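You operate a simulated robot arm through the tools that you are given. There is no shell and no other tool.

You are at the controls of a simulated two-armed robot. One attempt, no reset.

Task
Empty the crumb tray into the brown tub and put it back.
Fine: tray back in the crumb drawer, drawer shut, no crumb spilt. Where these are worked on the way, their far stop is far enough and under half their travel is too little: crumb drawer.

The check looks at the end state, three seconds after you hand in, the way a careful person would. Anything else that was tipped, shoved, dropped, spilled or broken makes it a failure.

Robot
Two 6-joint arms with two-finger parallel grippers on one trunk, on a base that moves. Base frame: it is fixed to the floor where the robot stands at the start and does not move with it; the origin is under the middle of the robot, x ahead of it, y to its left, z up. Readings come in mm, degrees, newtons and seconds.
The left shoulder is at the start at [80, 216, 1545], the right one opposite. With the tool pointing down near the work surface each hand reaches from about 100 to 640 mm from the robot's upright axis, wherever it stands, measured 20 degrees to its own side. Places, roughly: brown tub [2250, 500, 750]; crumb drawer [2100, 900, 700]; crumb tray [2000, 1000, 750]; inside of the crumb drawer [2000, 900, 700]; yellow brush [2250, 250, 750]; yellow scoop [2500, 250, 750]. Payload 3.43 kg a hand.
The tool frame of a hand sits at the grasp point between the pads (the TCP): z along the fingers, y along the line on which they close. The tips reach 30 mm beyond it. The gripper opens to 94 mm. The fingers are 28 mm wide and 10 mm thick; the gripper's body (50 by 96 mm) begins 55 mm behind the TCP.
Orientation is that of the tool frame in the base frame, as [roll, pitch, yaw] about the fixed x, y, z axes, in that order (R = Rz(yaw) Ry(pitch) Rx(roll)). With the fingers straight down and closing along the base's y, the tool's x points along the base's -x, its y along +y and its z along -z.

Tools
- The arms move only by the tool apply_moves. It takes "left_plan", "right_plan" or both (then of equal length, played together; a hand with none holds still); each is text: rows parted by semicolons, each of 6 numbers parted by spaces: the shift along the tool's x, y, z in mm, then the turn, a rotation vector about the tool's x, y, z in degrees. In form: dx dy dz rx ry rz; .... A call has 1 to 20 rows; each row shifts and turns the commanded pose from where the row before left it, along the tool's axes as they then stand. "left_hand" and "right_hand" are, for a hand that has rows, the gripper command, from -1 (shut) to 1 (fully open), values between in proportion, set as the call begins (left out, the last holds). Each row takes 0.2 s and may step no farther than 50 mm and 8.6 degrees from the row before; otherwise, or with a gripper value out of range, the whole call is refused. Where a pose cannot be reached the arm comes as near as it can. A force on the tool above 40 N (or 10 N above the force at the start of the call, whichever is more), or a blocked arm, ends the call early, and 0.2 s more pass. Each finger travels about 72 mm/s and halts on what it meets, pressing with about 31 N; the grip force reading is that of the motor and also rises with nothing between the fingers. The clock runs only during rows and for 0.2 s after the last one: add rows that do not move to give the fingers time. The reply holds the time, the measured pose of the TCP, the force on the tool along the base axes, the opening and the grip force, in the units named above and with some noise, with the torque about the TCP (base axes, N m) and any sound that the robot's microphone picked up, and new pictures: "views" is both (left out), scene, wrist or none (wrist: the cameras of the hands that moved).
- Cameras (640 x 400 px; columns grow to the right, rows downward): "scene" is now at [111, 6.1, 1705.8]; the picture's right is [0.05, -1.00, 0.00], its down [-0.73, -0.04, -0.68] and it looks along [0.68, 0.03, -0.73] (base axes); focal length 248 px, centre (320, 200). "left" rides on the left gripper at [76, -14, -103] in its tool frame; the picture's right is [0.18, 0.98, 0.00], its down [-0.75, 0.14, -0.64] and it looks along [-0.63, 0.12, 0.77] (tool axes); focal length 243 px, centre (320, 200). "right" rides on the right gripper at [76, 14, -102] in its tool frame; the picture's right is [-0.18, 0.98, 0.00], its down [-0.75, -0.14, -0.64] and it looks along [-0.63, -0.12, 0.77] (tool axes); focal length 243 px, centre (320, 200). There is no depth. A picture from a camera that has moved, and an enlarged one, comes with that camera's place and axes in the base frame and with its lens.
- raise_lower(by): slides the trunk up (or, below 0, down) by that many mm; the arms and the scene camera ride with it, the base frame stays. It gives what a move gives, with no picture.
- roll_base(legs): drives the robot by 1 to 6 legs, each [ahead, left, turn to the left] in mm, mm and degrees, along the robot's own axes; the way and the turn of a leg run together, so that a leg with both is an arc; at most 1500 mm and 180 degrees a leg. The arms and the cameras ride along, it lands a little off, and it stops where it bumps. It gives what a move gives, and a new picture of the scene camera.
- pan_tilt(pan, tilt): turns the head with the scene camera to pan (to the left, within 86 degrees either way) and tilt (down, from -29 to 69), counted from straight ahead of the robot. It gives what a move gives, and a new picture of the scene camera.
- inspect(camera, box): a new picture of the part [left, top, right, bottom] of that camera's present view, enlarged. The clock stands still meanwhile.
- close_job(): hands the job in; it is judged then, once.

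Nothing tells you exact positions but the pictures and the camera data. Unless the task says otherwise, let go and move clear before handing in.

The tools are called after "Call:" as name(argument=value, ...) on one line, values as JSON. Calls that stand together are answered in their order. apply_moves: Moves the arms, as the interface text tells. Its arguments: {"type":"object","properties":{"left_plan":{"type":"string"},"left_hand":{"type":"number"},"right_plan":{"type":"string"},"right_hand":{"type":"number"},"views":{"type":"string","enum":["both","scene","wrist","none"]}},"required":[]} The other tools are called the same way: raise_lower (by) moves the trunk up or down; roll_base (legs) drives the base; pan_tilt (pan, tilt) turns the head that bears the scene camera; inspect (camera, box) takes an enlarged picture of a part of a camera's view; close_job () hands the job in.

At the start:

```text
time: 0.0
left_position: [578.2, 267.4, 999.7]
left_tcp_rot: [-179.9, 0.0, -180.0]
left_contact_force: [0.7, 0.1, 0.4]
left_torque: [0.01, 0.0, 0.0]
left_finger_gap: 93.9
left_grasp_force: 0.1
right_position: [617.7, -194.9, 953.5]
right_tcp_rot: [-180.0, -0.1, -179.9]
right_contact_force: [-1.6, 0.4, -0.6]
right_torque: [0.01, -0.03, -0.03]
right_finger_gap: 94.0
right_grasp_force: 0.0
trunk travel left (down, up): [-775.0, 65.0]
robot x, y, heading: [-1.6, -0.7, -0.0]
head pan, tilt (commanded): [2.7, 47.2]
```

scene: 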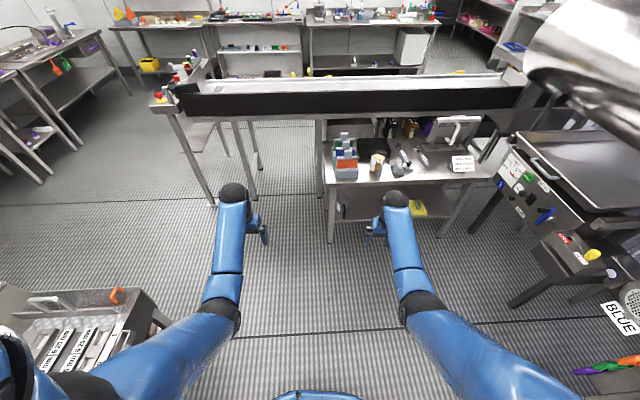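
right: 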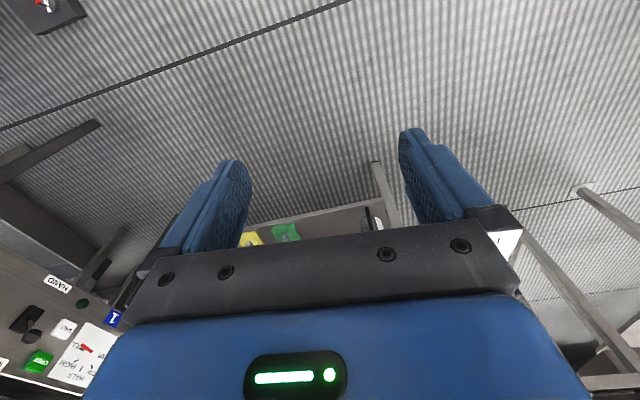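
left: 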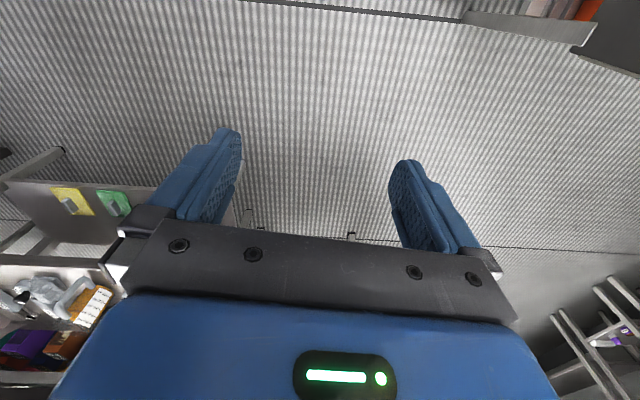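

I see a workshop kitchen-like scene with a conveyor/bench ahead; the target places are about 2 m ahead and to the left. I'll turn the head to look toward the crumb drawer region first.

Call:
pan_tilt(pan=24, tilt=25)

```text
time: 0.9
left_position: [579.5, 267.6, 999.0]
left_tcp_rot: [-180.0, 0.0, 180.0]
left_contact_force: [0.6, 0.8, -0.2]
left_torque: [-0.02, 0.03, 0.01]
left_finger_gap: 94.1
left_grasp_force: 0.0
right_position: [618.2, -195.3, 952.5]
right_tcp_rot: [180.0, 0.0, 180.0]
right_contact_force: [-0.9, 0.6, 0.5]
right_torque: [-0.01, -0.01, 0.01]
right_finger_gap: 93.9
right_grasp_force: 0.1
trunk travel left (down, up): [-775.0, 65.0]
robot x, y, heading: [1.3, 1.7, -0.1]
head pan, tilt (commanded): [24.0, 25.0]
camera scene: at [115.9, 39.7, 1739.4], right [0.41, -0.91, 0.0], down [-0.39, -0.17, -0.91], along [0.83, 0.37, -0.42], focal length 248 px, centre (320, 200)
```

scene: 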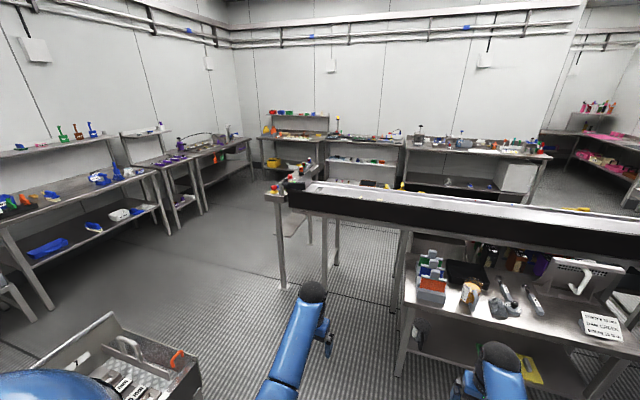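

The target region is around the left end of the long black-sided conveyor/bench. I'll zoom in.

Call:
inspect(camera="scene", box=[240, 150, 440, 275])

Call:
inspect(camera="scene", box=[400, 150, 640, 300])

```text
3.20 times, centred on (340, 212) of scene
camera zoom: at [115.9, 39.7, 1739.4], right [0.41, -0.91, 0.0], down [-0.39, -0.17, -0.91], along [0.83, 0.37, -0.42], focal length 794 px, centre (256, 160)
```

zoom: 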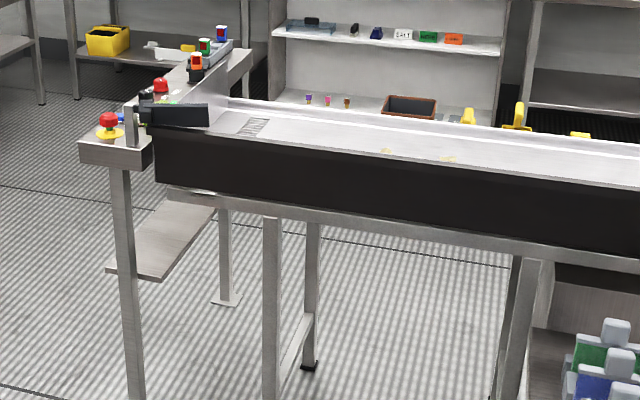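

```text
2.67 times, centred on (520, 225) of scene
camera zoom: at [115.9, 39.7, 1739.4], right [0.41, -0.91, 0.0], down [-0.39, -0.17, -0.91], along [0.83, 0.37, -0.42], focal length 661 px, centre (-213, 133)
```

zoom: 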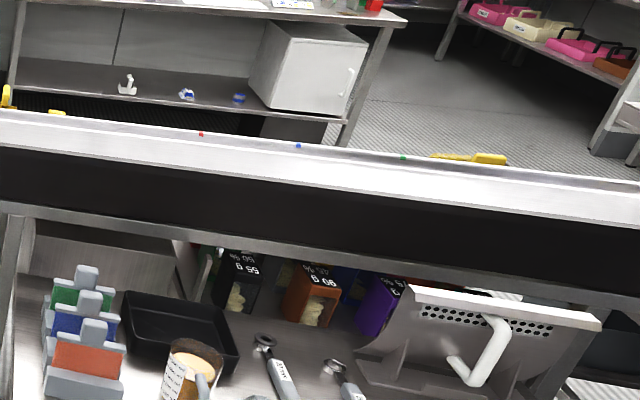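

The tub and brush/scoop seem to lie beyond the conveyor, and the drawer at its left end, probably opening to the far side. I'll raise the trunk and roll forward a bit to look before going round the left end.

Call:
raise_lower(by=60)

Call:
roll_base(legs=[[650, 0, 0]])

```text
time: 1.9
left_position: [578.8, 268.5, 1059.6]
left_tcp_rot: [-179.9, 0.1, -180.0]
left_contact_force: [-1.5, 1.2, -0.7]
left_torque: [-0.01, -0.02, -0.01]
left_finger_gap: 93.9
left_grasp_force: 0.1
right_position: [618.1, -194.1, 1012.4]
right_tcp_rot: [179.9, 0.0, 179.9]
right_contact_force: [-0.4, 0.1, 0.0]
right_torque: [0.02, 0.0, -0.01]
right_finger_gap: 94.1
right_grasp_force: 0.1
trunk travel left (down, up): [-835.0, 5.0]
robot x, y, heading: [1.5, -3.5, -0.1]
head pan, tilt (commanded): [24.0, 25.0]
```

```text
time: 5.5
left_position: [1228.0, 269.7, 1060.9]
left_tcp_rot: [-180.0, 0.2, -179.9]
left_contact_force: [0.9, 0.1, -0.7]
left_torque: [0.01, 0.0, 0.02]
left_finger_gap: 93.9
left_grasp_force: 0.1
right_position: [1266.6, -192.4, 1013.6]
right_tcp_rot: [179.9, 0.1, -179.9]
right_contact_force: [0.5, -0.7, -0.3]
right_torque: [0.01, 0.02, 0.03]
right_finger_gap: 94.0
right_grasp_force: 0.0
trunk travel left (down, up): [-835.0, 5.0]
robot x, y, heading: [649.2, 2.5, 0.2]
head pan, tilt (commanded): [24.0, 25.0]
camera scene: at [764.0, 40.9, 1799.7], right [0.41, -0.91, 0.0], down [-0.38, -0.17, -0.91], along [0.83, 0.37, -0.42], focal length 248 px, centre (320, 200)
```

scene: 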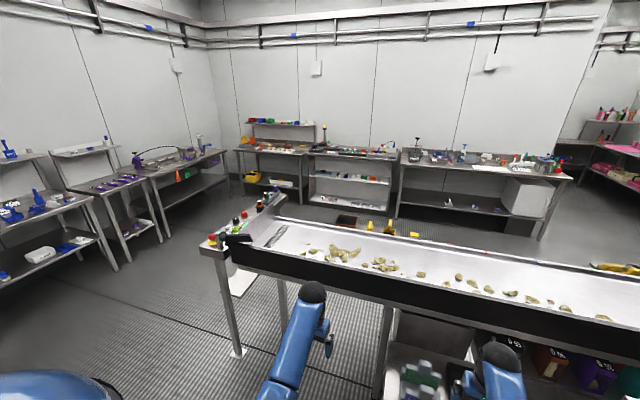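

Call:
inspect(camera="scene", box=[190, 170, 430, 320])

Call:
pan_tilt(pan=60, tilt=35)

```text
2.67 times, centred on (310, 245) of scene
camera zoom: at [764.0, 40.9, 1799.7], right [0.41, -0.91, 0.0], down [-0.38, -0.17, -0.91], along [0.83, 0.37, -0.42], focal length 661 px, centre (347, 80)
```

zoom: 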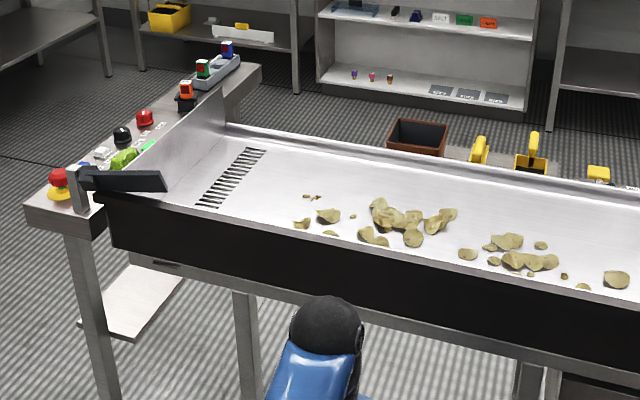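

```text
time: 6.5
left_position: [1230.2, 269.5, 1058.8]
left_tcp_rot: [180.0, 0.0, -179.9]
left_contact_force: [-1.1, -0.8, -0.3]
left_torque: [0.01, 0.0, 0.01]
left_finger_gap: 94.0
left_grasp_force: 0.1
right_position: [1270.3, -193.1, 1013.0]
right_tcp_rot: [-180.0, 0.0, -179.9]
right_contact_force: [0.1, 0.5, -0.7]
right_torque: [0.04, 0.0, -0.02]
right_finger_gap: 94.1
right_grasp_force: 0.0
trunk travel left (down, up): [-835.0, 5.0]
robot x, y, heading: [651.6, -2.1, 0.1]
head pan, tilt (commanded): [60.0, 35.0]
camera scene: at [727.2, 79.6, 1783.6], right [0.87, -0.5, 0.0], down [-0.29, -0.5, -0.82], along [0.41, 0.71, -0.57], focal length 248 px, centre (320, 200)
```

scene: 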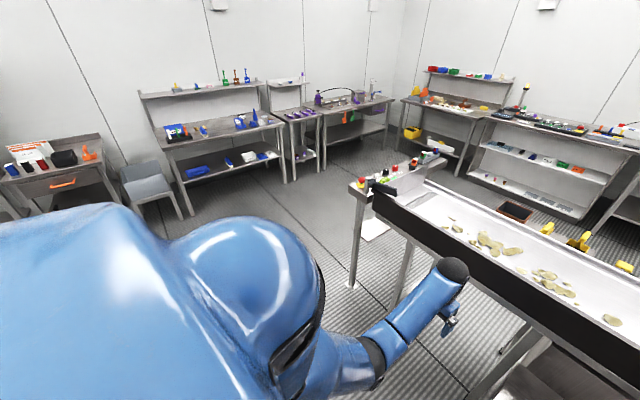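

The conveyor is a chip-inspection line; the tub, brush and scoop lie on a shelf on its far side. I'll swing the robot left and go around the left end of the conveyor in the clear corridor.

Call:
roll_base(legs=[[130, 0, 40], [92, -77, 50], [1650, 0, 0]])

```text
refused: 1650 is not a number from -1500 to 1500
```

Call:
roll_base(legs=[[130, 0, 40], [92, -77, 50], [1450, 0, 0], [200, 0, 0]])

```text
time: 19.0
left_position: [603.7, 2313.5, 1061.8]
left_tcp_rot: [-179.9, 0.3, -89.8]
left_contact_force: [0.2, 0.7, 0.4]
left_torque: [-0.02, 0.0, -0.05]
left_finger_gap: 93.8
left_grasp_force: 0.1
right_position: [1067.2, 2353.6, 1015.0]
right_tcp_rot: [179.9, 0.1, -89.8]
right_contact_force: [0.4, 0.0, 0.5]
right_torque: [0.02, 0.01, -0.02]
right_finger_gap: 93.8
right_grasp_force: 0.1
trunk travel left (down, up): [-835.0, 5.0]
robot x, y, heading: [873.9, 1739.3, 90.2]
head pan, tilt (commanded): [60.0, 35.0]
camera scene: at [797.8, 1808.1, 1784.1], right [0.5, 0.87, 0.0], down [0.5, -0.28, -0.82], along [-0.71, 0.41, -0.57], focal length 248 px, centre (320, 200)
```

scene: 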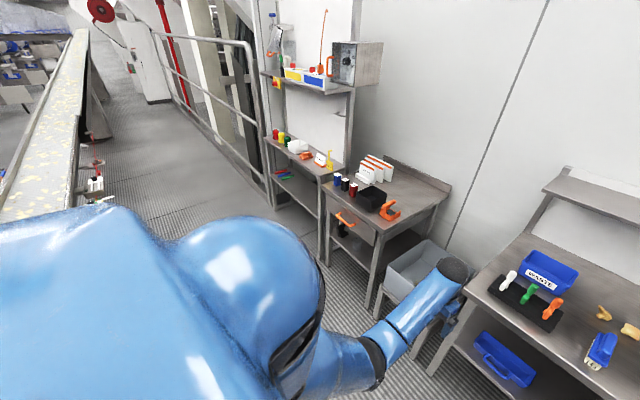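

I'm past the conveyor's left end. Now I turn to face along +x and look to the right at the conveyor end.

Call:
roll_base(legs=[[0, 0, -90], [900, 0, 0]])

Call:
pan_tilt(pan=-60, tilt=40)

```text
time: 27.5
left_position: [2352.4, 2039.5, 1059.4]
left_tcp_rot: [180.0, 0.1, -178.7]
left_contact_force: [0.0, -0.7, -0.2]
left_torque: [0.01, 0.0, 0.01]
left_finger_gap: 94.1
left_grasp_force: 0.1
right_position: [2401.2, 1578.2, 1013.4]
right_tcp_rot: [180.0, 0.0, -178.8]
right_contact_force: [-0.8, -0.9, 0.3]
right_torque: [0.0, -0.03, 0.0]
right_finger_gap: 93.8
right_grasp_force: 0.1
trunk travel left (down, up): [-835.0, 5.0]
robot x, y, heading: [1778.9, 1758.5, 1.2]
head pan, tilt (commanded): [60.0, 35.0]
camera scene: at [1851.0, 1839.1, 1783.8], right [0.88, -0.48, 0.0], down [-0.27, -0.5, -0.82], along [0.39, 0.72, -0.57], focal length 248 px, centre (320, 200)
```

scene: 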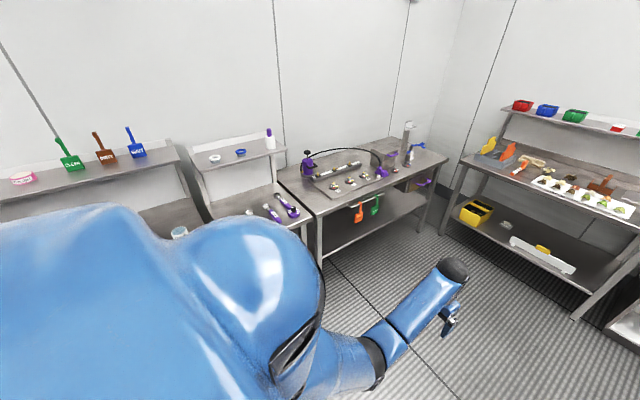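

```text
time: 29.5
left_position: [2352.1, 2039.0, 1059.3]
left_tcp_rot: [-180.0, 0.0, -178.7]
left_contact_force: [-0.5, 0.3, 0.2]
left_torque: [0.0, -0.01, 0.0]
left_finger_gap: 93.9
left_grasp_force: 0.1
right_position: [2401.1, 1577.6, 1013.4]
right_tcp_rot: [179.9, 0.0, -178.7]
right_contact_force: [-0.4, -0.6, -0.1]
right_torque: [-0.01, -0.01, 0.0]
right_finger_gap: 93.7
right_grasp_force: 0.0
trunk travel left (down, up): [-835.0, 5.0]
robot x, y, heading: [1778.4, 1760.7, 1.4]
head pan, tilt (commanded): [-60.0, 40.0]
camera scene: at [1854.8, 1689.3, 1776.1], right [-0.85, -0.52, 0.0], down [-0.33, 0.55, -0.77], along [0.4, -0.65, -0.64], focal length 248 px, centre (320, 200)
```

scene: 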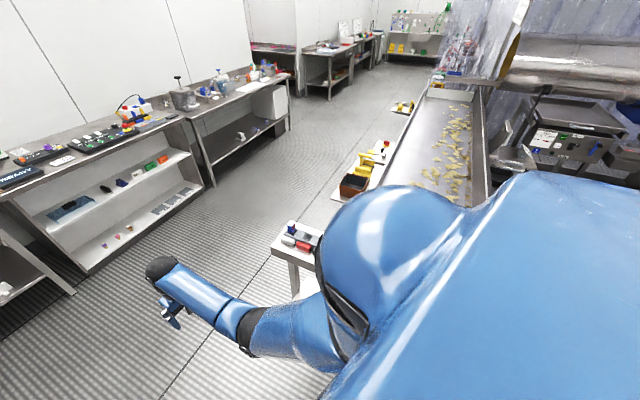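

The tub sits on a ledge at the far side of the conveyor. I roll ahead past the control table to look at that far side.

Call:
roll_base(legs=[[1150, 0, 0], [0, 0, 90]])

Call:
pan_tilt(pan=80, tilt=35)

```text
time: 39.3
left_position: [2649.0, 2353.2, 1058.4]
left_tcp_rot: [-180.0, 0.0, -88.4]
left_contact_force: [-0.5, 0.2, -0.4]
left_torque: [-0.03, 0.04, -0.02]
left_finger_gap: 94.2
left_grasp_force: 0.2
right_position: [3111.5, 2403.3, 1013.1]
right_tcp_rot: [-180.0, 0.0, -88.4]
right_contact_force: [-0.2, 0.0, 0.3]
right_torque: [0.02, 0.02, 0.03]
right_finger_gap: 93.7
right_grasp_force: 0.0
trunk travel left (down, up): [-835.0, 5.0]
robot x, y, heading: [2935.6, 1781.4, 91.5]
head pan, tilt (commanded): [-60.0, 40.0]
camera scene: at [3006.0, 1858.3, 1776.1], right [0.52, -0.85, 0.0], down [-0.55, -0.34, -0.77], along [0.65, 0.4, -0.64], focal length 248 px, centre (320, 200)
```

scene: 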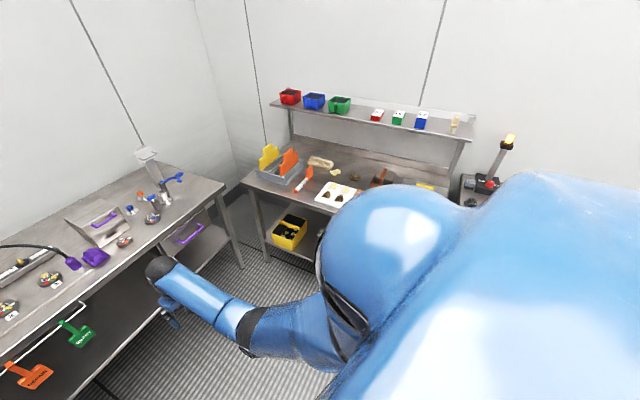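

```text
time: 41.5
left_position: [2648.0, 2352.9, 1058.1]
left_tcp_rot: [179.9, -0.1, -88.4]
left_contact_force: [-0.3, -0.3, -0.2]
left_torque: [0.03, 0.01, 0.02]
left_finger_gap: 94.0
left_grasp_force: 0.0
right_position: [3110.0, 2404.0, 1012.4]
right_tcp_rot: [180.0, 0.0, -88.4]
right_contact_force: [-0.5, -0.3, -0.4]
right_torque: [-0.02, -0.01, 0.0]
right_finger_gap: 94.1
right_grasp_force: 0.2
trunk travel left (down, up): [-835.0, 5.0]
robot x, y, heading: [2934.6, 1780.9, 91.6]
head pan, tilt (commanded): [80.0, 35.0]
camera scene: at [2845.9, 1826.5, 1783.7], right [0.15, 0.99, 0.0], down [0.57, -0.08, -0.82], along [-0.81, 0.12, -0.57], focal length 248 px, centre (320, 200)
```

scene: 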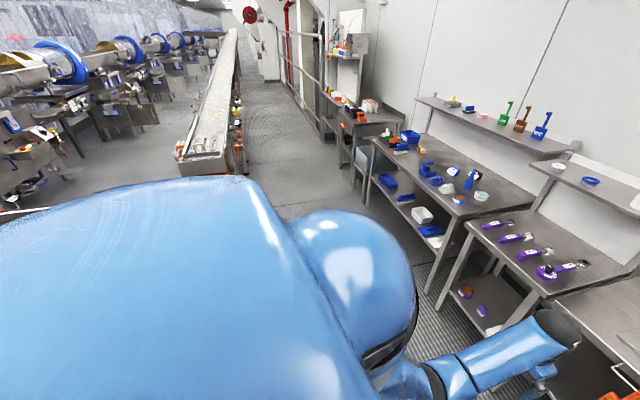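

Turning to face -x so I can view the far side of the conveyor.

Call:
roll_base(legs=[[0, 0, 88.4]])

Call:
pan_tilt(pan=50, tilt=40)

```text
time: 45.7
left_position: [2356.6, 1506.8, 1059.6]
left_tcp_rot: [-180.0, -0.1, 0.7]
left_contact_force: [-0.1, -0.3, 0.3]
left_torque: [-0.02, -0.03, 0.0]
left_finger_gap: 93.8
left_grasp_force: 0.2
right_position: [2312.7, 1970.5, 1011.7]
right_tcp_rot: [-180.0, 0.0, 0.6]
right_contact_force: [0.2, -0.6, -0.3]
right_torque: [-0.01, -0.01, 0.02]
right_finger_gap: 93.9
right_grasp_force: 0.2
trunk travel left (down, up): [-835.0, 5.0]
robot x, y, heading: [2932.7, 1779.2, -179.5]
head pan, tilt (commanded): [80.0, 35.0]
camera scene: at [2889.0, 1696.4, 1783.7], right [-0.99, 0.16, 0.0], down [0.09, 0.57, -0.82], along [-0.13, -0.81, -0.57], focal length 248 px, centre (320, 200)
```

scene: 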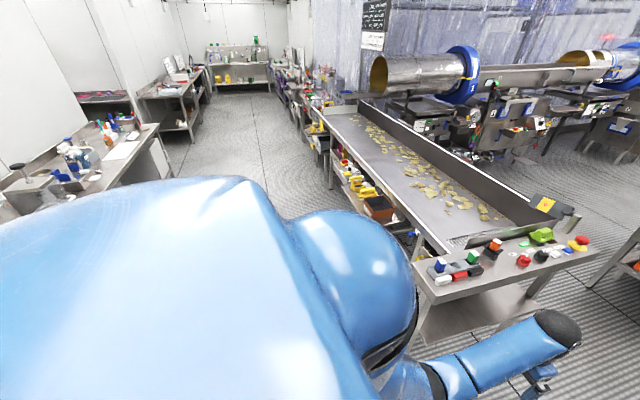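

```text
time: 46.6
left_position: [2356.1, 1507.0, 1059.8]
left_tcp_rot: [180.0, 0.0, 0.6]
left_contact_force: [-0.2, -0.5, -0.6]
left_torque: [0.0, 0.03, -0.02]
left_finger_gap: 94.1
left_grasp_force: 0.0
right_position: [2313.0, 1969.8, 1013.3]
right_tcp_rot: [-179.9, -0.1, 0.6]
right_contact_force: [1.1, -0.2, 1.0]
right_torque: [0.0, 0.01, 0.0]
right_finger_gap: 93.9
right_grasp_force: 0.1
trunk travel left (down, up): [-835.0, 5.0]
robot x, y, heading: [2932.2, 1779.2, -179.5]
head pan, tilt (commanded): [50.0, 40.0]
camera scene: at [2849.5, 1716.9, 1776.1], right [-0.77, 0.63, 0.0], down [0.41, 0.5, -0.77], along [-0.49, -0.59, -0.64], focal length 248 px, centre (320, 200)
```

scene: 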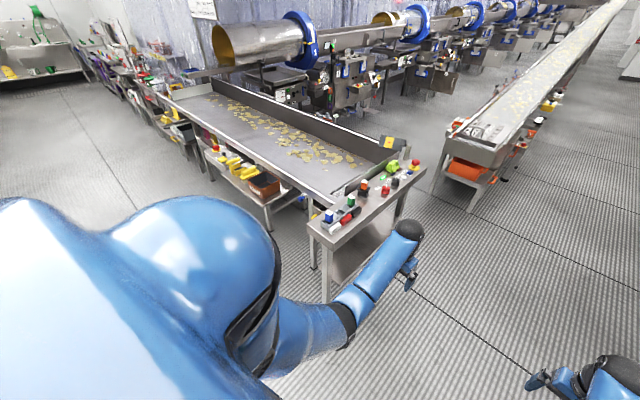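

I'll back up then slide left into the aisle in front of the drawer/tub side.

Call:
roll_base(legs=[[-280, 0, 0], [0, 930, -0.5]])

Call:
pan_tilt(pan=0, tilt=45)

```text
time: 53.1
left_position: [2635.4, 586.5, 1060.2]
left_tcp_rot: [179.9, 0.1, -0.2]
left_contact_force: [-0.7, 0.2, 0.2]
left_torque: [-0.01, 0.02, 0.01]
left_finger_gap: 94.0
left_grasp_force: 0.0
right_position: [2598.9, 1051.6, 1012.4]
right_tcp_rot: [-180.0, -0.1, -0.3]
right_contact_force: [0.0, -0.7, 0.3]
right_torque: [-0.01, -0.01, 0.02]
right_finger_gap: 93.7
right_grasp_force: 0.1
trunk travel left (down, up): [-835.0, 5.0]
robot x, y, heading: [3214.1, 851.7, 179.7]
head pan, tilt (commanded): [50.0, 40.0]
camera scene: at [3131.5, 790.8, 1776.2], right [-0.76, 0.65, 0.0], down [0.42, 0.49, -0.77], along [-0.49, -0.59, -0.64], focal length 248 px, centre (320, 200)
```

scene: 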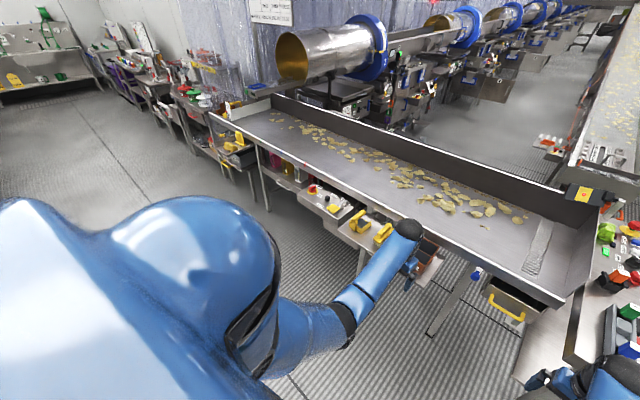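

```text
time: 54.2
left_position: [2635.7, 586.3, 1059.7]
left_tcp_rot: [-180.0, 0.0, -0.2]
left_contact_force: [-0.2, 0.8, -0.1]
left_torque: [0.02, -0.02, -0.02]
left_finger_gap: 94.1
left_grasp_force: 0.1
right_position: [2597.9, 1049.0, 1013.4]
right_tcp_rot: [-180.0, -0.2, -0.2]
right_contact_force: [-0.3, 0.9, -0.2]
right_torque: [0.0, 0.0, 0.04]
right_finger_gap: 93.9
right_grasp_force: 0.0
trunk travel left (down, up): [-835.0, 5.0]
robot x, y, heading: [3214.9, 850.7, 180.0]
head pan, tilt (commanded): [0.0, 45.0]
camera scene: at [3105.0, 854.2, 1768.9], right [0.0, 1.0, 0.0], down [0.71, 0.0, -0.71], along [-0.71, 0.0, -0.71], focal length 248 px, centre (320, 200)
```

scene: 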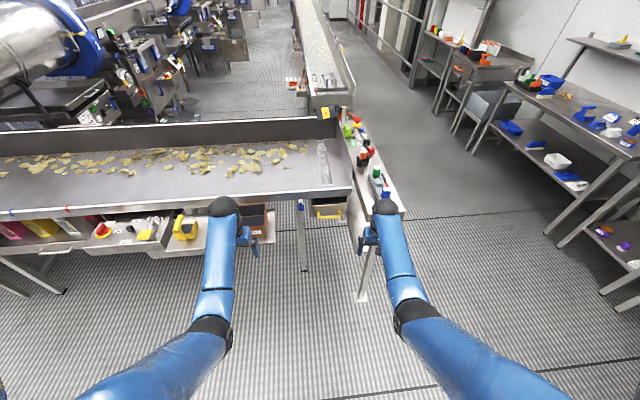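

I see the crumb drawer (yellow handle) under the slotted end of the belt, and the brown tub on the ledge just left of it. Zooming in.

Call:
inspect(camera="scene", box=[230, 130, 430, 255])

Call:
inspect(camera="scene", box=[80, 180, 300, 317])

```text
3.20 times, centred on (330, 192) of scene
camera zoom: at [3105.0, 854.2, 1768.9], right [0.0, 1.0, 0.0], down [0.71, 0.0, -0.71], along [-0.71, 0.0, -0.71], focal length 794 px, centre (288, 224)
```

zoom: 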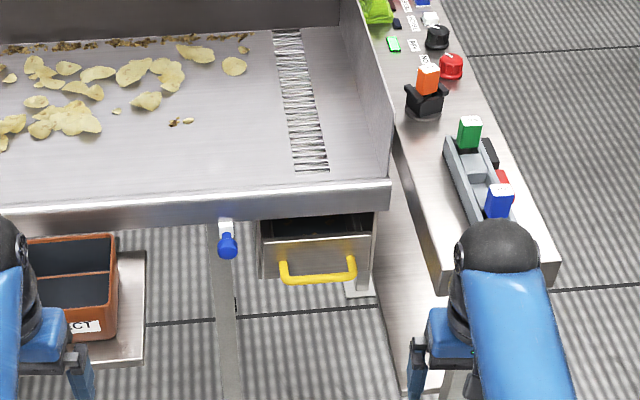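

```text
2.91 times, centred on (190, 248) of scene
camera zoom: at [3105.0, 854.2, 1768.9], right [0.0, 1.0, 0.0], down [0.71, 0.0, -0.71], along [-0.71, 0.0, -0.71], focal length 721 px, centre (698, 59)
```

zoom: 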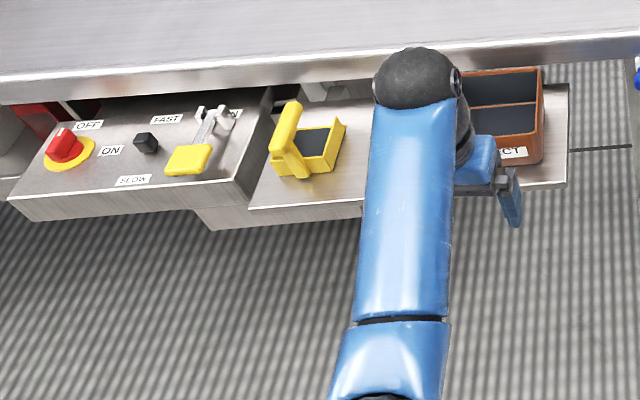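

The drawer is at about y≈908 with its handle around x≈2190, z≈700; the tub is at about (2290, 560). I'll retract both hands toward the body, then drive closer.

Call:
apply_moves(left_plan="45 0 0 0 0 0;45 0 0 0 0 0;45 0 0 0 0 0;45 0 0 0 0 0;45 0 0 0 0 0", right_plan="45 0 0 0 0 0;45 0 0 0 0 0;45 0 0 0 0 0;45 0 0 0 0 0;45 0 0 0 0 0", views="both")

```text
time: 55.5
left_position: [2861.2, 585.1, 1038.8]
left_tcp_rot: [-179.9, 0.3, -0.2]
left_contact_force: [0.2, -0.4, -0.6]
left_torque: [0.03, 0.02, -0.05]
left_finger_gap: 94.1
left_grasp_force: 0.1
left hand out of reach, approached as far as the arm can: row 2, 3, 4
right_position: [2828.9, 1047.2, 1016.1]
right_tcp_rot: [-180.0, 0.3, -0.4]
right_contact_force: [0.0, -0.5, -0.7]
right_torque: [0.03, 0.03, 0.02]
right_finger_gap: 94.1
right_grasp_force: 0.0
trunk travel left (down, up): [-835.0, 5.0]
robot x, y, heading: [3217.3, 850.8, 179.9]
head pan, tilt (commanded): [0.0, 45.0]
camera scene: at [3112.4, 854.6, 1769.4], right [0.0, 1.0, 0.0], down [0.7, 0.0, -0.71], along [-0.71, 0.0, -0.7], focal length 248 px, centre (320, 200)
camera right: at [2902.8, 1033.6, 1116.8], right [-0.19, -0.98, 0.0], down [-0.75, 0.14, 0.65], along [-0.63, 0.12, -0.76], focal length 243 px, centre (320, 200)
camera left: at [2937.8, 598.8, 1139.5], right [0.18, -0.98, 0.0], down [-0.75, -0.14, 0.65], along [-0.64, -0.12, -0.76], focal length 243 px, centre (320, 200)
```

scene: 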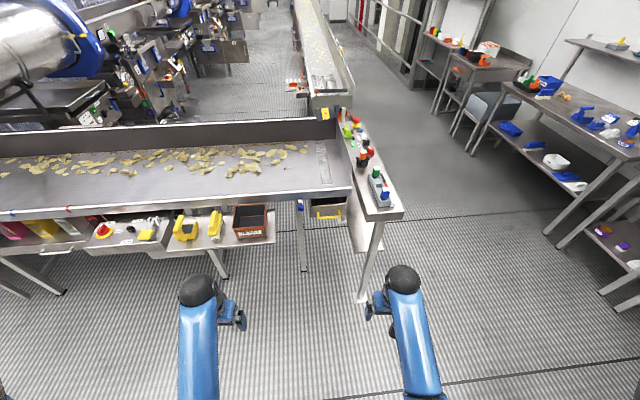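
right: 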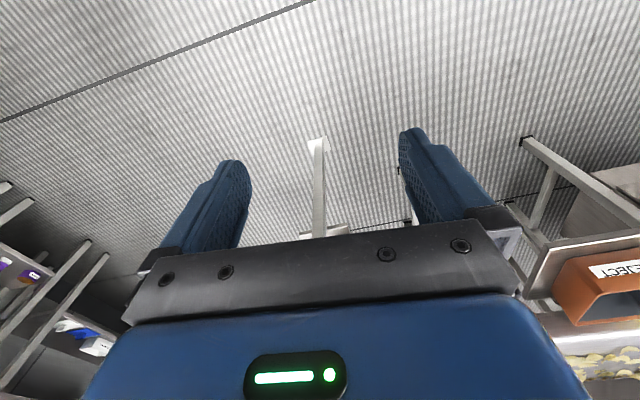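
left: 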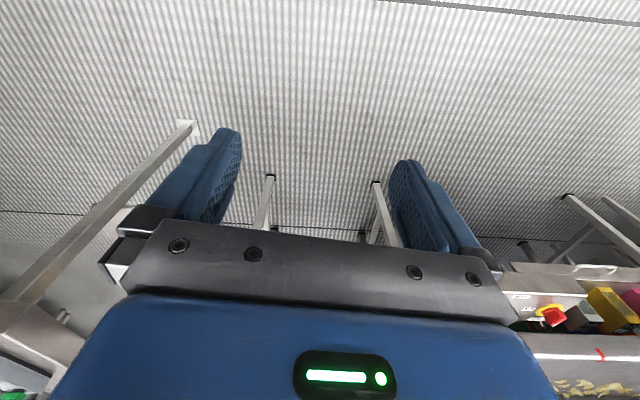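

Call:
inspect(camera="scene", box=[280, 170, 400, 245])

Call:
inspect(camera="scene", box=[160, 180, 300, 267])

```text
5.33 times, centred on (340, 208) of scene
camera zoom: at [3112.4, 854.6, 1769.4], right [0.0, 1.0, 0.0], down [0.7, 0.0, -0.71], along [-0.71, 0.0, -0.7], focal length 1322 px, centre (213, 160)
```

zoom: 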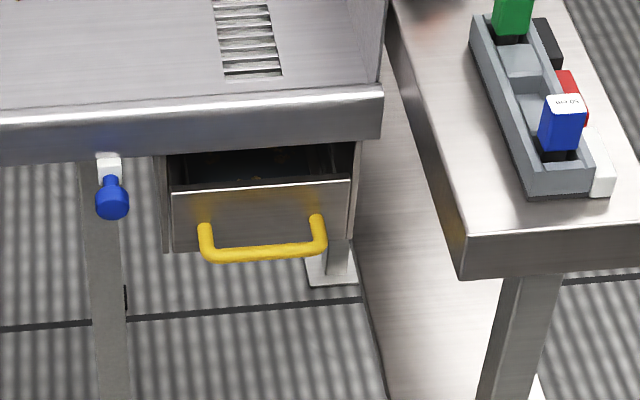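

```text
4.57 times, centred on (230, 224) of scene
camera zoom: at [3112.4, 854.6, 1769.4], right [0.0, 1.0, 0.0], down [0.7, 0.0, -0.71], along [-0.71, 0.0, -0.7], focal length 1134 px, centre (731, 93)
```

zoom: 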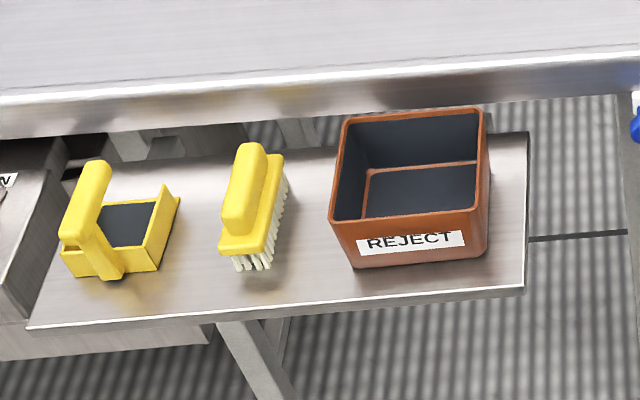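

I see the drawer with the tray and crumbs inside, the handle bar at about (2220, 904, 760), and the tub rim at about z≈812. I'll drive closer to about (2830, 760).

Call:
roll_base(legs=[[380, 91, 0]])

Call:
pan_tilt(pan=-8, tilt=58)

```text
time: 57.9
left_position: [2475.9, 496.9, 1037.5]
left_tcp_rot: [180.0, 0.1, -0.3]
left_contact_force: [0.0, 0.3, -0.5]
left_torque: [-0.01, 0.03, -0.01]
left_finger_gap: 93.9
left_grasp_force: 0.2
right_position: [2442.8, 958.7, 1015.2]
right_tcp_rot: [-179.9, 0.1, -0.3]
right_contact_force: [0.2, 0.6, -0.5]
right_torque: [0.0, 0.0, 0.02]
right_finger_gap: 94.1
right_grasp_force: 0.0
trunk travel left (down, up): [-835.0, 5.0]
robot x, y, heading: [2828.8, 761.3, 179.7]
head pan, tilt (commanded): [0.0, 45.0]
camera scene: at [2725.3, 766.2, 1769.2], right [0.0, 1.0, 0.0], down [0.71, 0.0, -0.71], along [-0.71, 0.0, -0.71], focal length 248 px, centre (320, 200)
```

scene: 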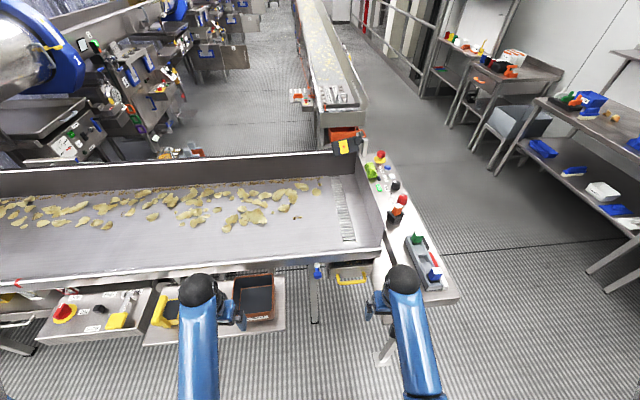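

```text
time: 58.7
left_position: [2473.4, 496.6, 1035.7]
left_tcp_rot: [179.9, 0.0, -0.3]
left_contact_force: [1.1, 0.5, 0.0]
left_torque: [0.01, 0.02, -0.03]
left_finger_gap: 94.2
left_grasp_force: 0.1
right_position: [2440.8, 959.7, 1014.0]
right_tcp_rot: [180.0, 0.0, -0.3]
right_contact_force: [-0.4, 0.3, 0.5]
right_torque: [0.02, -0.02, -0.01]
right_finger_gap: 94.0
right_grasp_force: 0.1
trunk travel left (down, up): [-835.0, 5.0]
robot x, y, heading: [2831.3, 764.0, 179.6]
head pan, tilt (commanded): [-8.0, 58.0]
camera scene: at [2735.3, 775.0, 1751.8], right [0.14, 0.99, 0.0], down [0.84, -0.12, -0.53], along [-0.53, 0.08, -0.85], focal length 248 px, centre (320, 200)
```

scene: 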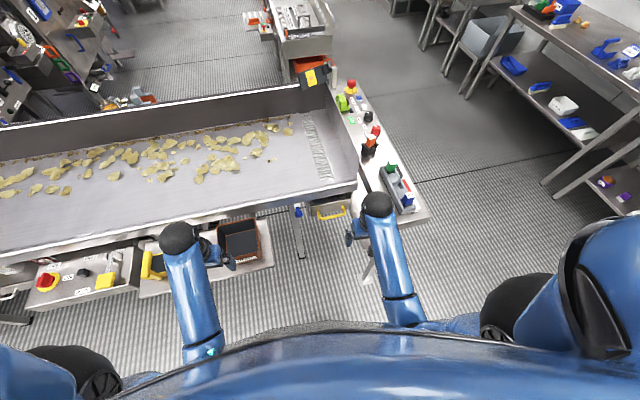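

Call:
inspect(camera="scene", box=[280, 170, 400, 245])

Call:
inspect(camera="scene", box=[160, 200, 300, 287])

```text
5.33 times, centred on (340, 208) of scene
camera zoom: at [2735.3, 775.0, 1751.8], right [0.14, 0.99, 0.0], down [0.84, -0.12, -0.53], along [-0.53, 0.08, -0.85], focal length 1322 px, centre (213, 160)
```

zoom: 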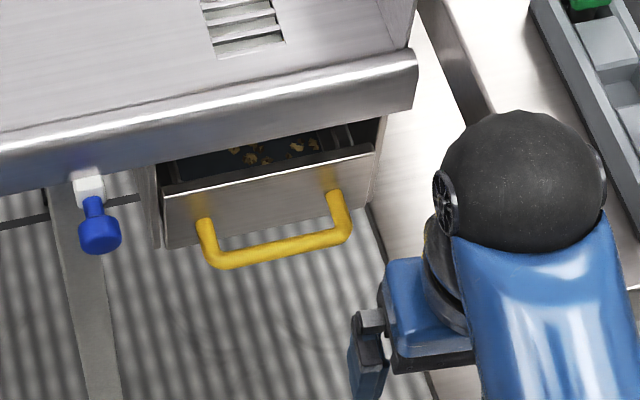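

```text
4.57 times, centred on (230, 244) of scene
camera zoom: at [2735.3, 775.0, 1751.8], right [0.14, 0.99, 0.0], down [0.84, -0.12, -0.53], along [-0.53, 0.08, -0.85], focal length 1134 px, centre (731, 1)
```

zoom: 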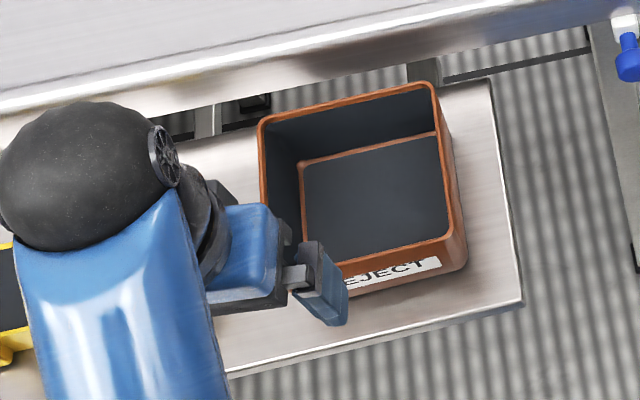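

The handle bar triangulates to about (2189, 912, 715), the drawer front is at x≈2140 spanning y≈815–1005 with top z≈768. The tub rim is at z≈873, spanning x≈2240–2385 and y≈452–595. I'll lower the trunk so that the hands can work there.

Call:
raise_lower(by=-220)

Call:
pan_tilt(pan=-15, tilt=60)

```text
time: 61.0
left_position: [2472.6, 495.6, 816.3]
left_tcp_rot: [-180.0, 0.0, -0.3]
left_contact_force: [0.3, -0.3, -0.6]
left_torque: [0.01, 0.02, 0.01]
left_finger_gap: 93.9
left_grasp_force: 0.0
right_position: [2439.9, 959.0, 792.9]
right_tcp_rot: [-180.0, 0.0, -0.3]
right_contact_force: [-0.1, -0.2, 0.6]
right_torque: [-0.03, -0.01, 0.02]
right_finger_gap: 94.0
right_grasp_force: 0.1
trunk travel left (down, up): [-615.0, 225.0]
robot x, y, heading: [2831.7, 761.8, 179.8]
head pan, tilt (commanded): [-8.0, 58.0]
```

```text
time: 61.7
left_position: [2472.7, 496.8, 815.7]
left_tcp_rot: [-180.0, 0.1, -0.3]
left_contact_force: [-1.1, 0.0, -0.1]
left_torque: [0.01, 0.0, -0.02]
left_finger_gap: 94.1
left_grasp_force: 0.1
right_position: [2439.4, 959.9, 792.5]
right_tcp_rot: [-180.0, 0.0, -0.3]
right_contact_force: [0.3, 0.2, 0.3]
right_torque: [0.03, -0.02, -0.01]
right_finger_gap: 94.1
right_grasp_force: 0.1
trunk travel left (down, up): [-615.0, 225.0]
robot x, y, heading: [2830.9, 763.1, 179.7]
head pan, tilt (commanded): [-15.0, 60.0]
camera scene: at [2738.7, 782.5, 1529.4], right [0.26, 0.96, 0.0], down [0.84, -0.23, -0.5], along [-0.48, 0.13, -0.87], focal length 248 px, centre (320, 200)
```

scene: 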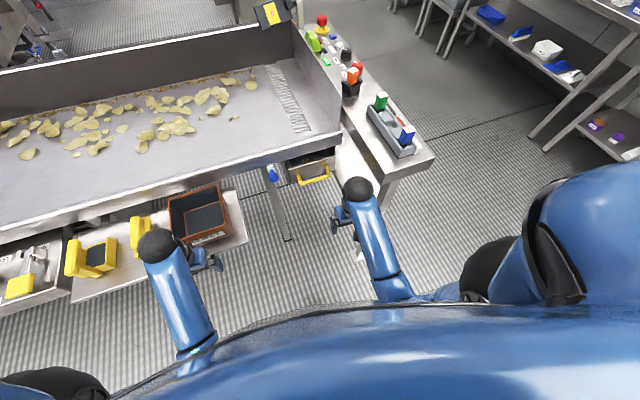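

Now I rotate the right hand so its fingers close across the horizontal handle bar and tilt it forward, in free space in front of the drawer.

Call:
apply_moves(right_plan="0 0 0 0 0 8.182;0 0 0 0 0 8.182;0 0 0 0 0 8.182;0 0 0 0 0 8.182;0 0 0 0 0 8.182;0 0 0 0 0 8.182;0 0 0 0 0 8.182;0 0 0 0 0 8.182;0 0 0 0 0 8.182;0 0 0 0 0 8.182;0 0 0 0 0 8.182;8 0 0 -8 0 0;8 0 0 -8 0 0;8 0 0 -8 0 0;8 0 0 -8 0 0;8 0 0 -8 0 0;8 0 0 -8 0 0", views="both")

```text
time: 65.3
left_position: [2474.7, 495.8, 816.1]
left_tcp_rot: [179.9, 0.0, -0.3]
left_contact_force: [-0.5, -0.2, -0.3]
left_torque: [0.03, 0.0, -0.02]
left_finger_gap: 94.4
left_grasp_force: 0.0
right_position: [2440.2, 911.0, 794.0]
right_tcp_rot: [131.9, -0.2, -90.3]
right_contact_force: [0.7, 0.3, -0.2]
right_torque: [-0.01, 0.03, -0.03]
right_finger_gap: 93.7
right_grasp_force: 0.1
trunk travel left (down, up): [-615.0, 225.0]
robot x, y, heading: [2831.7, 764.4, 179.4]
head pan, tilt (commanded): [-15.0, 60.0]
camera scene: at [2739.1, 782.9, 1529.4], right [0.26, 0.96, 0.0], down [0.84, -0.23, -0.5], along [-0.48, 0.13, -0.87], focal length 248 px, centre (320, 200)
camera right: at [2504.8, 835.1, 872.0], right [-0.66, 0.19, 0.73], down [0.58, 0.75, 0.32], along [-0.49, 0.63, -0.6], focal length 243 px, centre (320, 200)
```

scene: 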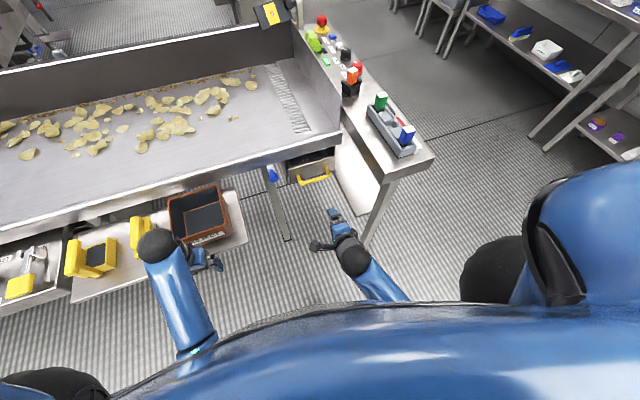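
right: 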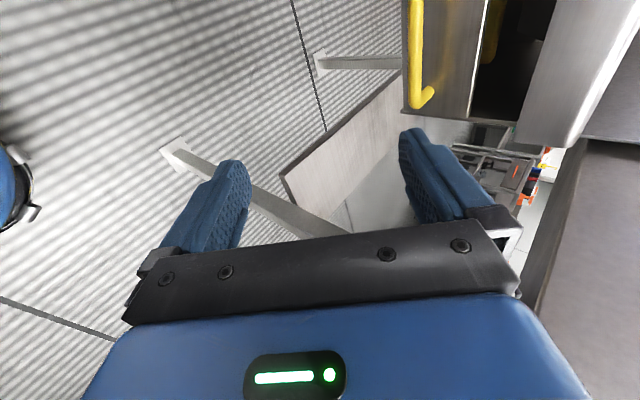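

Call:
inspect(camera="scene", box=[260, 130, 380, 205])

Call:
inspect(camera="right", box=[380, 0, 580, 125])

```text
5.33 times, centred on (320, 168) of scene
camera zoom: at [2739.1, 782.9, 1529.4], right [0.26, 0.96, 0.0], down [0.84, -0.23, -0.5], along [-0.48, 0.13, -0.87], focal length 1322 px, centre (320, 373)
```

zoom: 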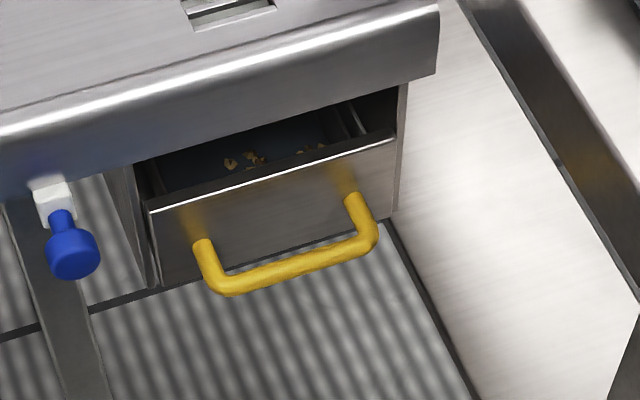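

```text
3.20 times, centred on (480, 62) of right
camera zoom: at [2504.8, 835.1, 872.0], right [-0.66, 0.19, 0.73], down [0.58, 0.75, 0.32], along [-0.49, 0.63, -0.6], focal length 776 px, centre (-192, 640)
```

zoom: 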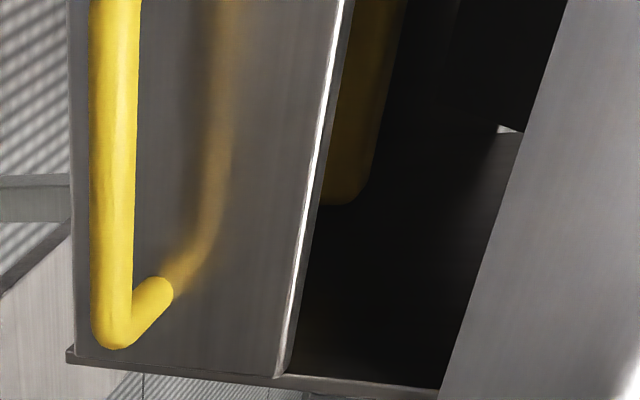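

The handle bar is at about (2206, 910, 738), spanning y≈855–965, and its panel is at x≈2154. I tilt the hand flatter and move to a pre-grasp 60 mm off.

Call:
apply_moves(right_plan="0 0 0 -7 0 0;0 0 0 -7 0 0;0 0 0 -6 0 0;0 7 35.5 0 0 0;0 7 35.5 0 0 0;0 7 35.5 0 0 0;0 7 35.5 0 0 0;0 7 35.5 0 0 0", right_hand=0.28, views="both")

```text
time: 67.1
left_position: [2473.2, 495.3, 817.5]
left_tcp_rot: [180.0, 0.0, -0.3]
left_contact_force: [0.3, 0.4, 0.0]
left_torque: [-0.02, 0.0, 0.0]
left_finger_gap: 94.1
left_grasp_force: 0.1
right_position: [2263.2, 913.2, 758.6]
right_tcp_rot: [112.0, 0.0, -90.2]
right_contact_force: [0.3, 0.4, 0.3]
right_torque: [-0.01, 0.01, -0.02]
right_finger_gap: 60.2
right_grasp_force: 0.1
trunk travel left (down, up): [-615.0, 225.0]
robot x, y, heading: [2830.2, 763.7, 179.8]
head pan, tilt (commanded): [-15.0, 60.0]
camera scene: at [2737.0, 782.3, 1529.3], right [0.26, 0.96, 0.0], down [0.84, -0.23, -0.5], along [-0.48, 0.13, -0.87], focal length 248 px, centre (320, 200)
camera right: at [2349.1, 835.7, 809.5], right [-0.37, 0.19, 0.91], down [0.65, 0.75, 0.11], along [-0.66, 0.63, -0.4], focal length 243 px, centre (320, 200)
```

scene: 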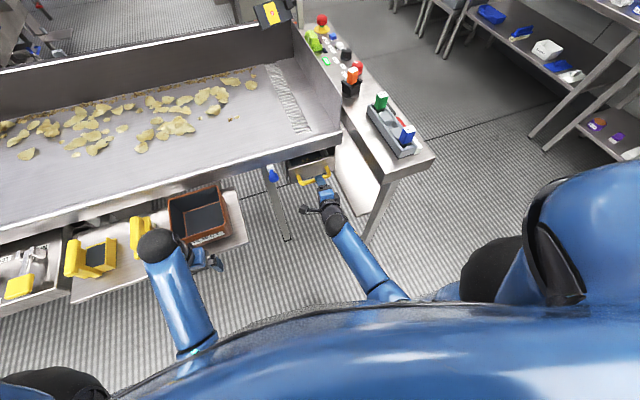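
right: 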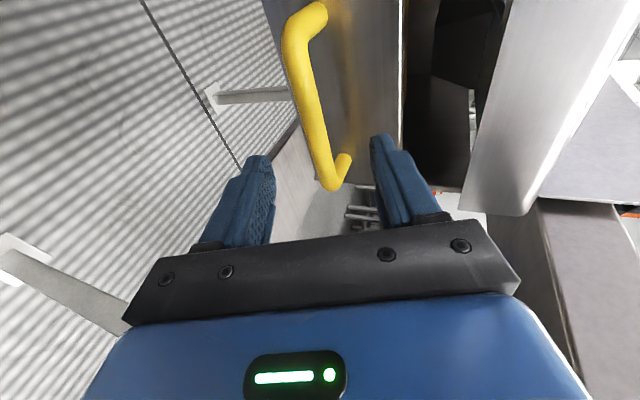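

The handle lines up with the fingers. I advance 58 mm and then close on the bar.

Call:
apply_moves(right_plan="0 0 15 0 0 0;0 0 15 0 0 0;0 0 15 0 0 0;0 0 13 0 0 0", views="wrist")

```text
time: 68.1
left_position: [2473.5, 496.2, 816.3]
left_tcp_rot: [-179.9, 0.0, -0.2]
left_contact_force: [0.2, -0.4, -0.3]
left_torque: [-0.01, 0.0, 0.04]
left_finger_gap: 94.2
left_grasp_force: 0.0
right_position: [2209.0, 911.8, 736.9]
right_tcp_rot: [112.1, 0.0, -90.3]
right_contact_force: [0.2, 0.3, -0.6]
right_torque: [0.0, 0.01, 0.0]
right_finger_gap: 60.2
right_grasp_force: 0.1
trunk travel left (down, up): [-615.0, 225.0]
robot x, y, heading: [2831.8, 759.7, 179.8]
head pan, tilt (commanded): [-15.0, 60.0]
camera right: at [2295.7, 836.1, 788.0], right [-0.37, 0.19, 0.91], down [0.65, 0.75, 0.11], along [-0.66, 0.63, -0.4], focal length 243 px, centre (320, 200)
```

right: 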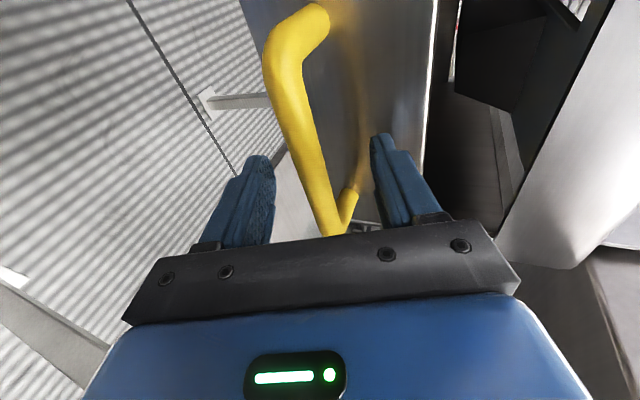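

Call:
apply_moves(right_plan="0 0 0 0 0 0;0 0 0 0 0 0;0 0 0 0 0 0;0 0 0 0 0 0", right_hand=-1, views="wrist")

```text
time: 69.1
left_position: [2473.1, 495.9, 815.7]
left_tcp_rot: [-180.0, -0.1, -0.4]
left_contact_force: [-0.6, 0.5, -0.7]
left_torque: [-0.01, -0.01, -0.01]
left_finger_gap: 94.0
left_grasp_force: 0.0
right_position: [2209.4, 913.3, 734.8]
right_tcp_rot: [112.2, 0.3, -90.2]
right_contact_force: [9.3, -2.3, -12.1]
right_torque: [1.28, -0.09, 0.71]
right_finger_gap: 16.4
right_grasp_force: 45.3
trunk travel left (down, up): [-615.0, 225.0]
robot x, y, heading: [2833.5, 763.8, 179.8]
head pan, tilt (commanded): [-15.0, 60.0]
camera right: at [2297.5, 836.1, 785.9], right [-0.37, 0.18, 0.91], down [0.65, 0.75, 0.12], along [-0.66, 0.64, -0.4], focal length 243 px, centre (320, 200)
```

right: 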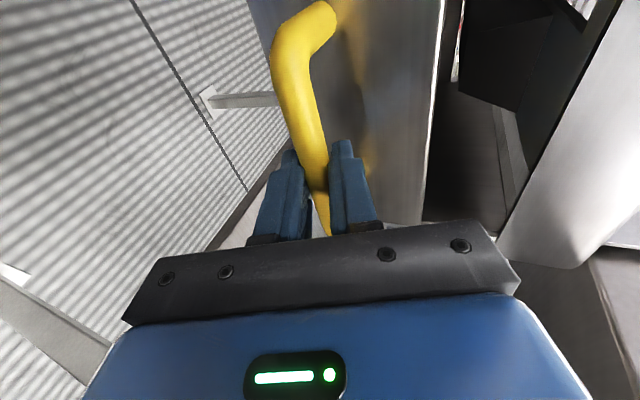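

Bar gripped (16 mm). Now I pull the drawer straight out in +x, gently at first.

Call:
apply_moves(right_plan="0 -7.5 -18.5 0 0 0;0 -7.5 -18.5 0 0 0;0 -7.5 -18.5 0 0 0;0 -7.5 -18.5 0 0 0;0 -7.5 -18.5 0 0 0", views="both")

```text
time: 70.2
left_position: [2471.4, 500.3, 817.3]
left_tcp_rot: [180.0, 0.0, -0.5]
left_contact_force: [-0.4, -0.4, 0.3]
left_torque: [0.05, 0.02, -0.01]
left_finger_gap: 93.8
left_grasp_force: 0.1
right_position: [2293.5, 921.4, 734.9]
right_tcp_rot: [112.5, 0.7, -91.3]
right_contact_force: [-1.1, 17.8, -6.6]
right_torque: [0.82, -0.13, 1.52]
right_finger_gap: 16.5
right_grasp_force: 45.0
trunk travel left (down, up): [-615.0, 225.0]
robot x, y, heading: [2830.1, 764.5, 179.4]
head pan, tilt (commanded): [-15.0, 60.0]
stopped in row 5 (right hand): the force on the tool passed its limit at 41 N (the readings are from after the stop); the commanded pose is now the measured one
camera scene: at [2739.2, 783.9, 1529.6], right [0.27, 0.96, 0.0], down [0.83, -0.23, -0.5], along [-0.48, 0.13, -0.87], focal length 248 px, centre (320, 200)
camera right: at [2379.5, 842.1, 785.9], right [-0.37, 0.18, 0.91], down [0.66, 0.74, 0.12], along [-0.65, 0.65, -0.4], focal length 243 px, centre (320, 200)
```

scene: 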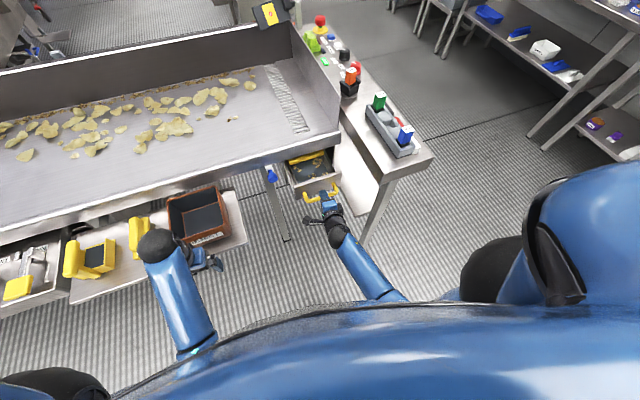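
right: 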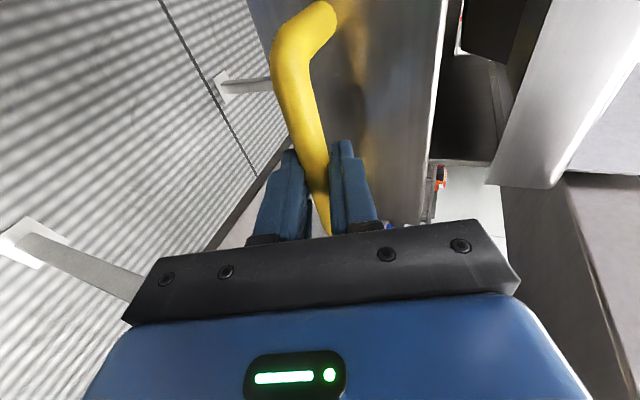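

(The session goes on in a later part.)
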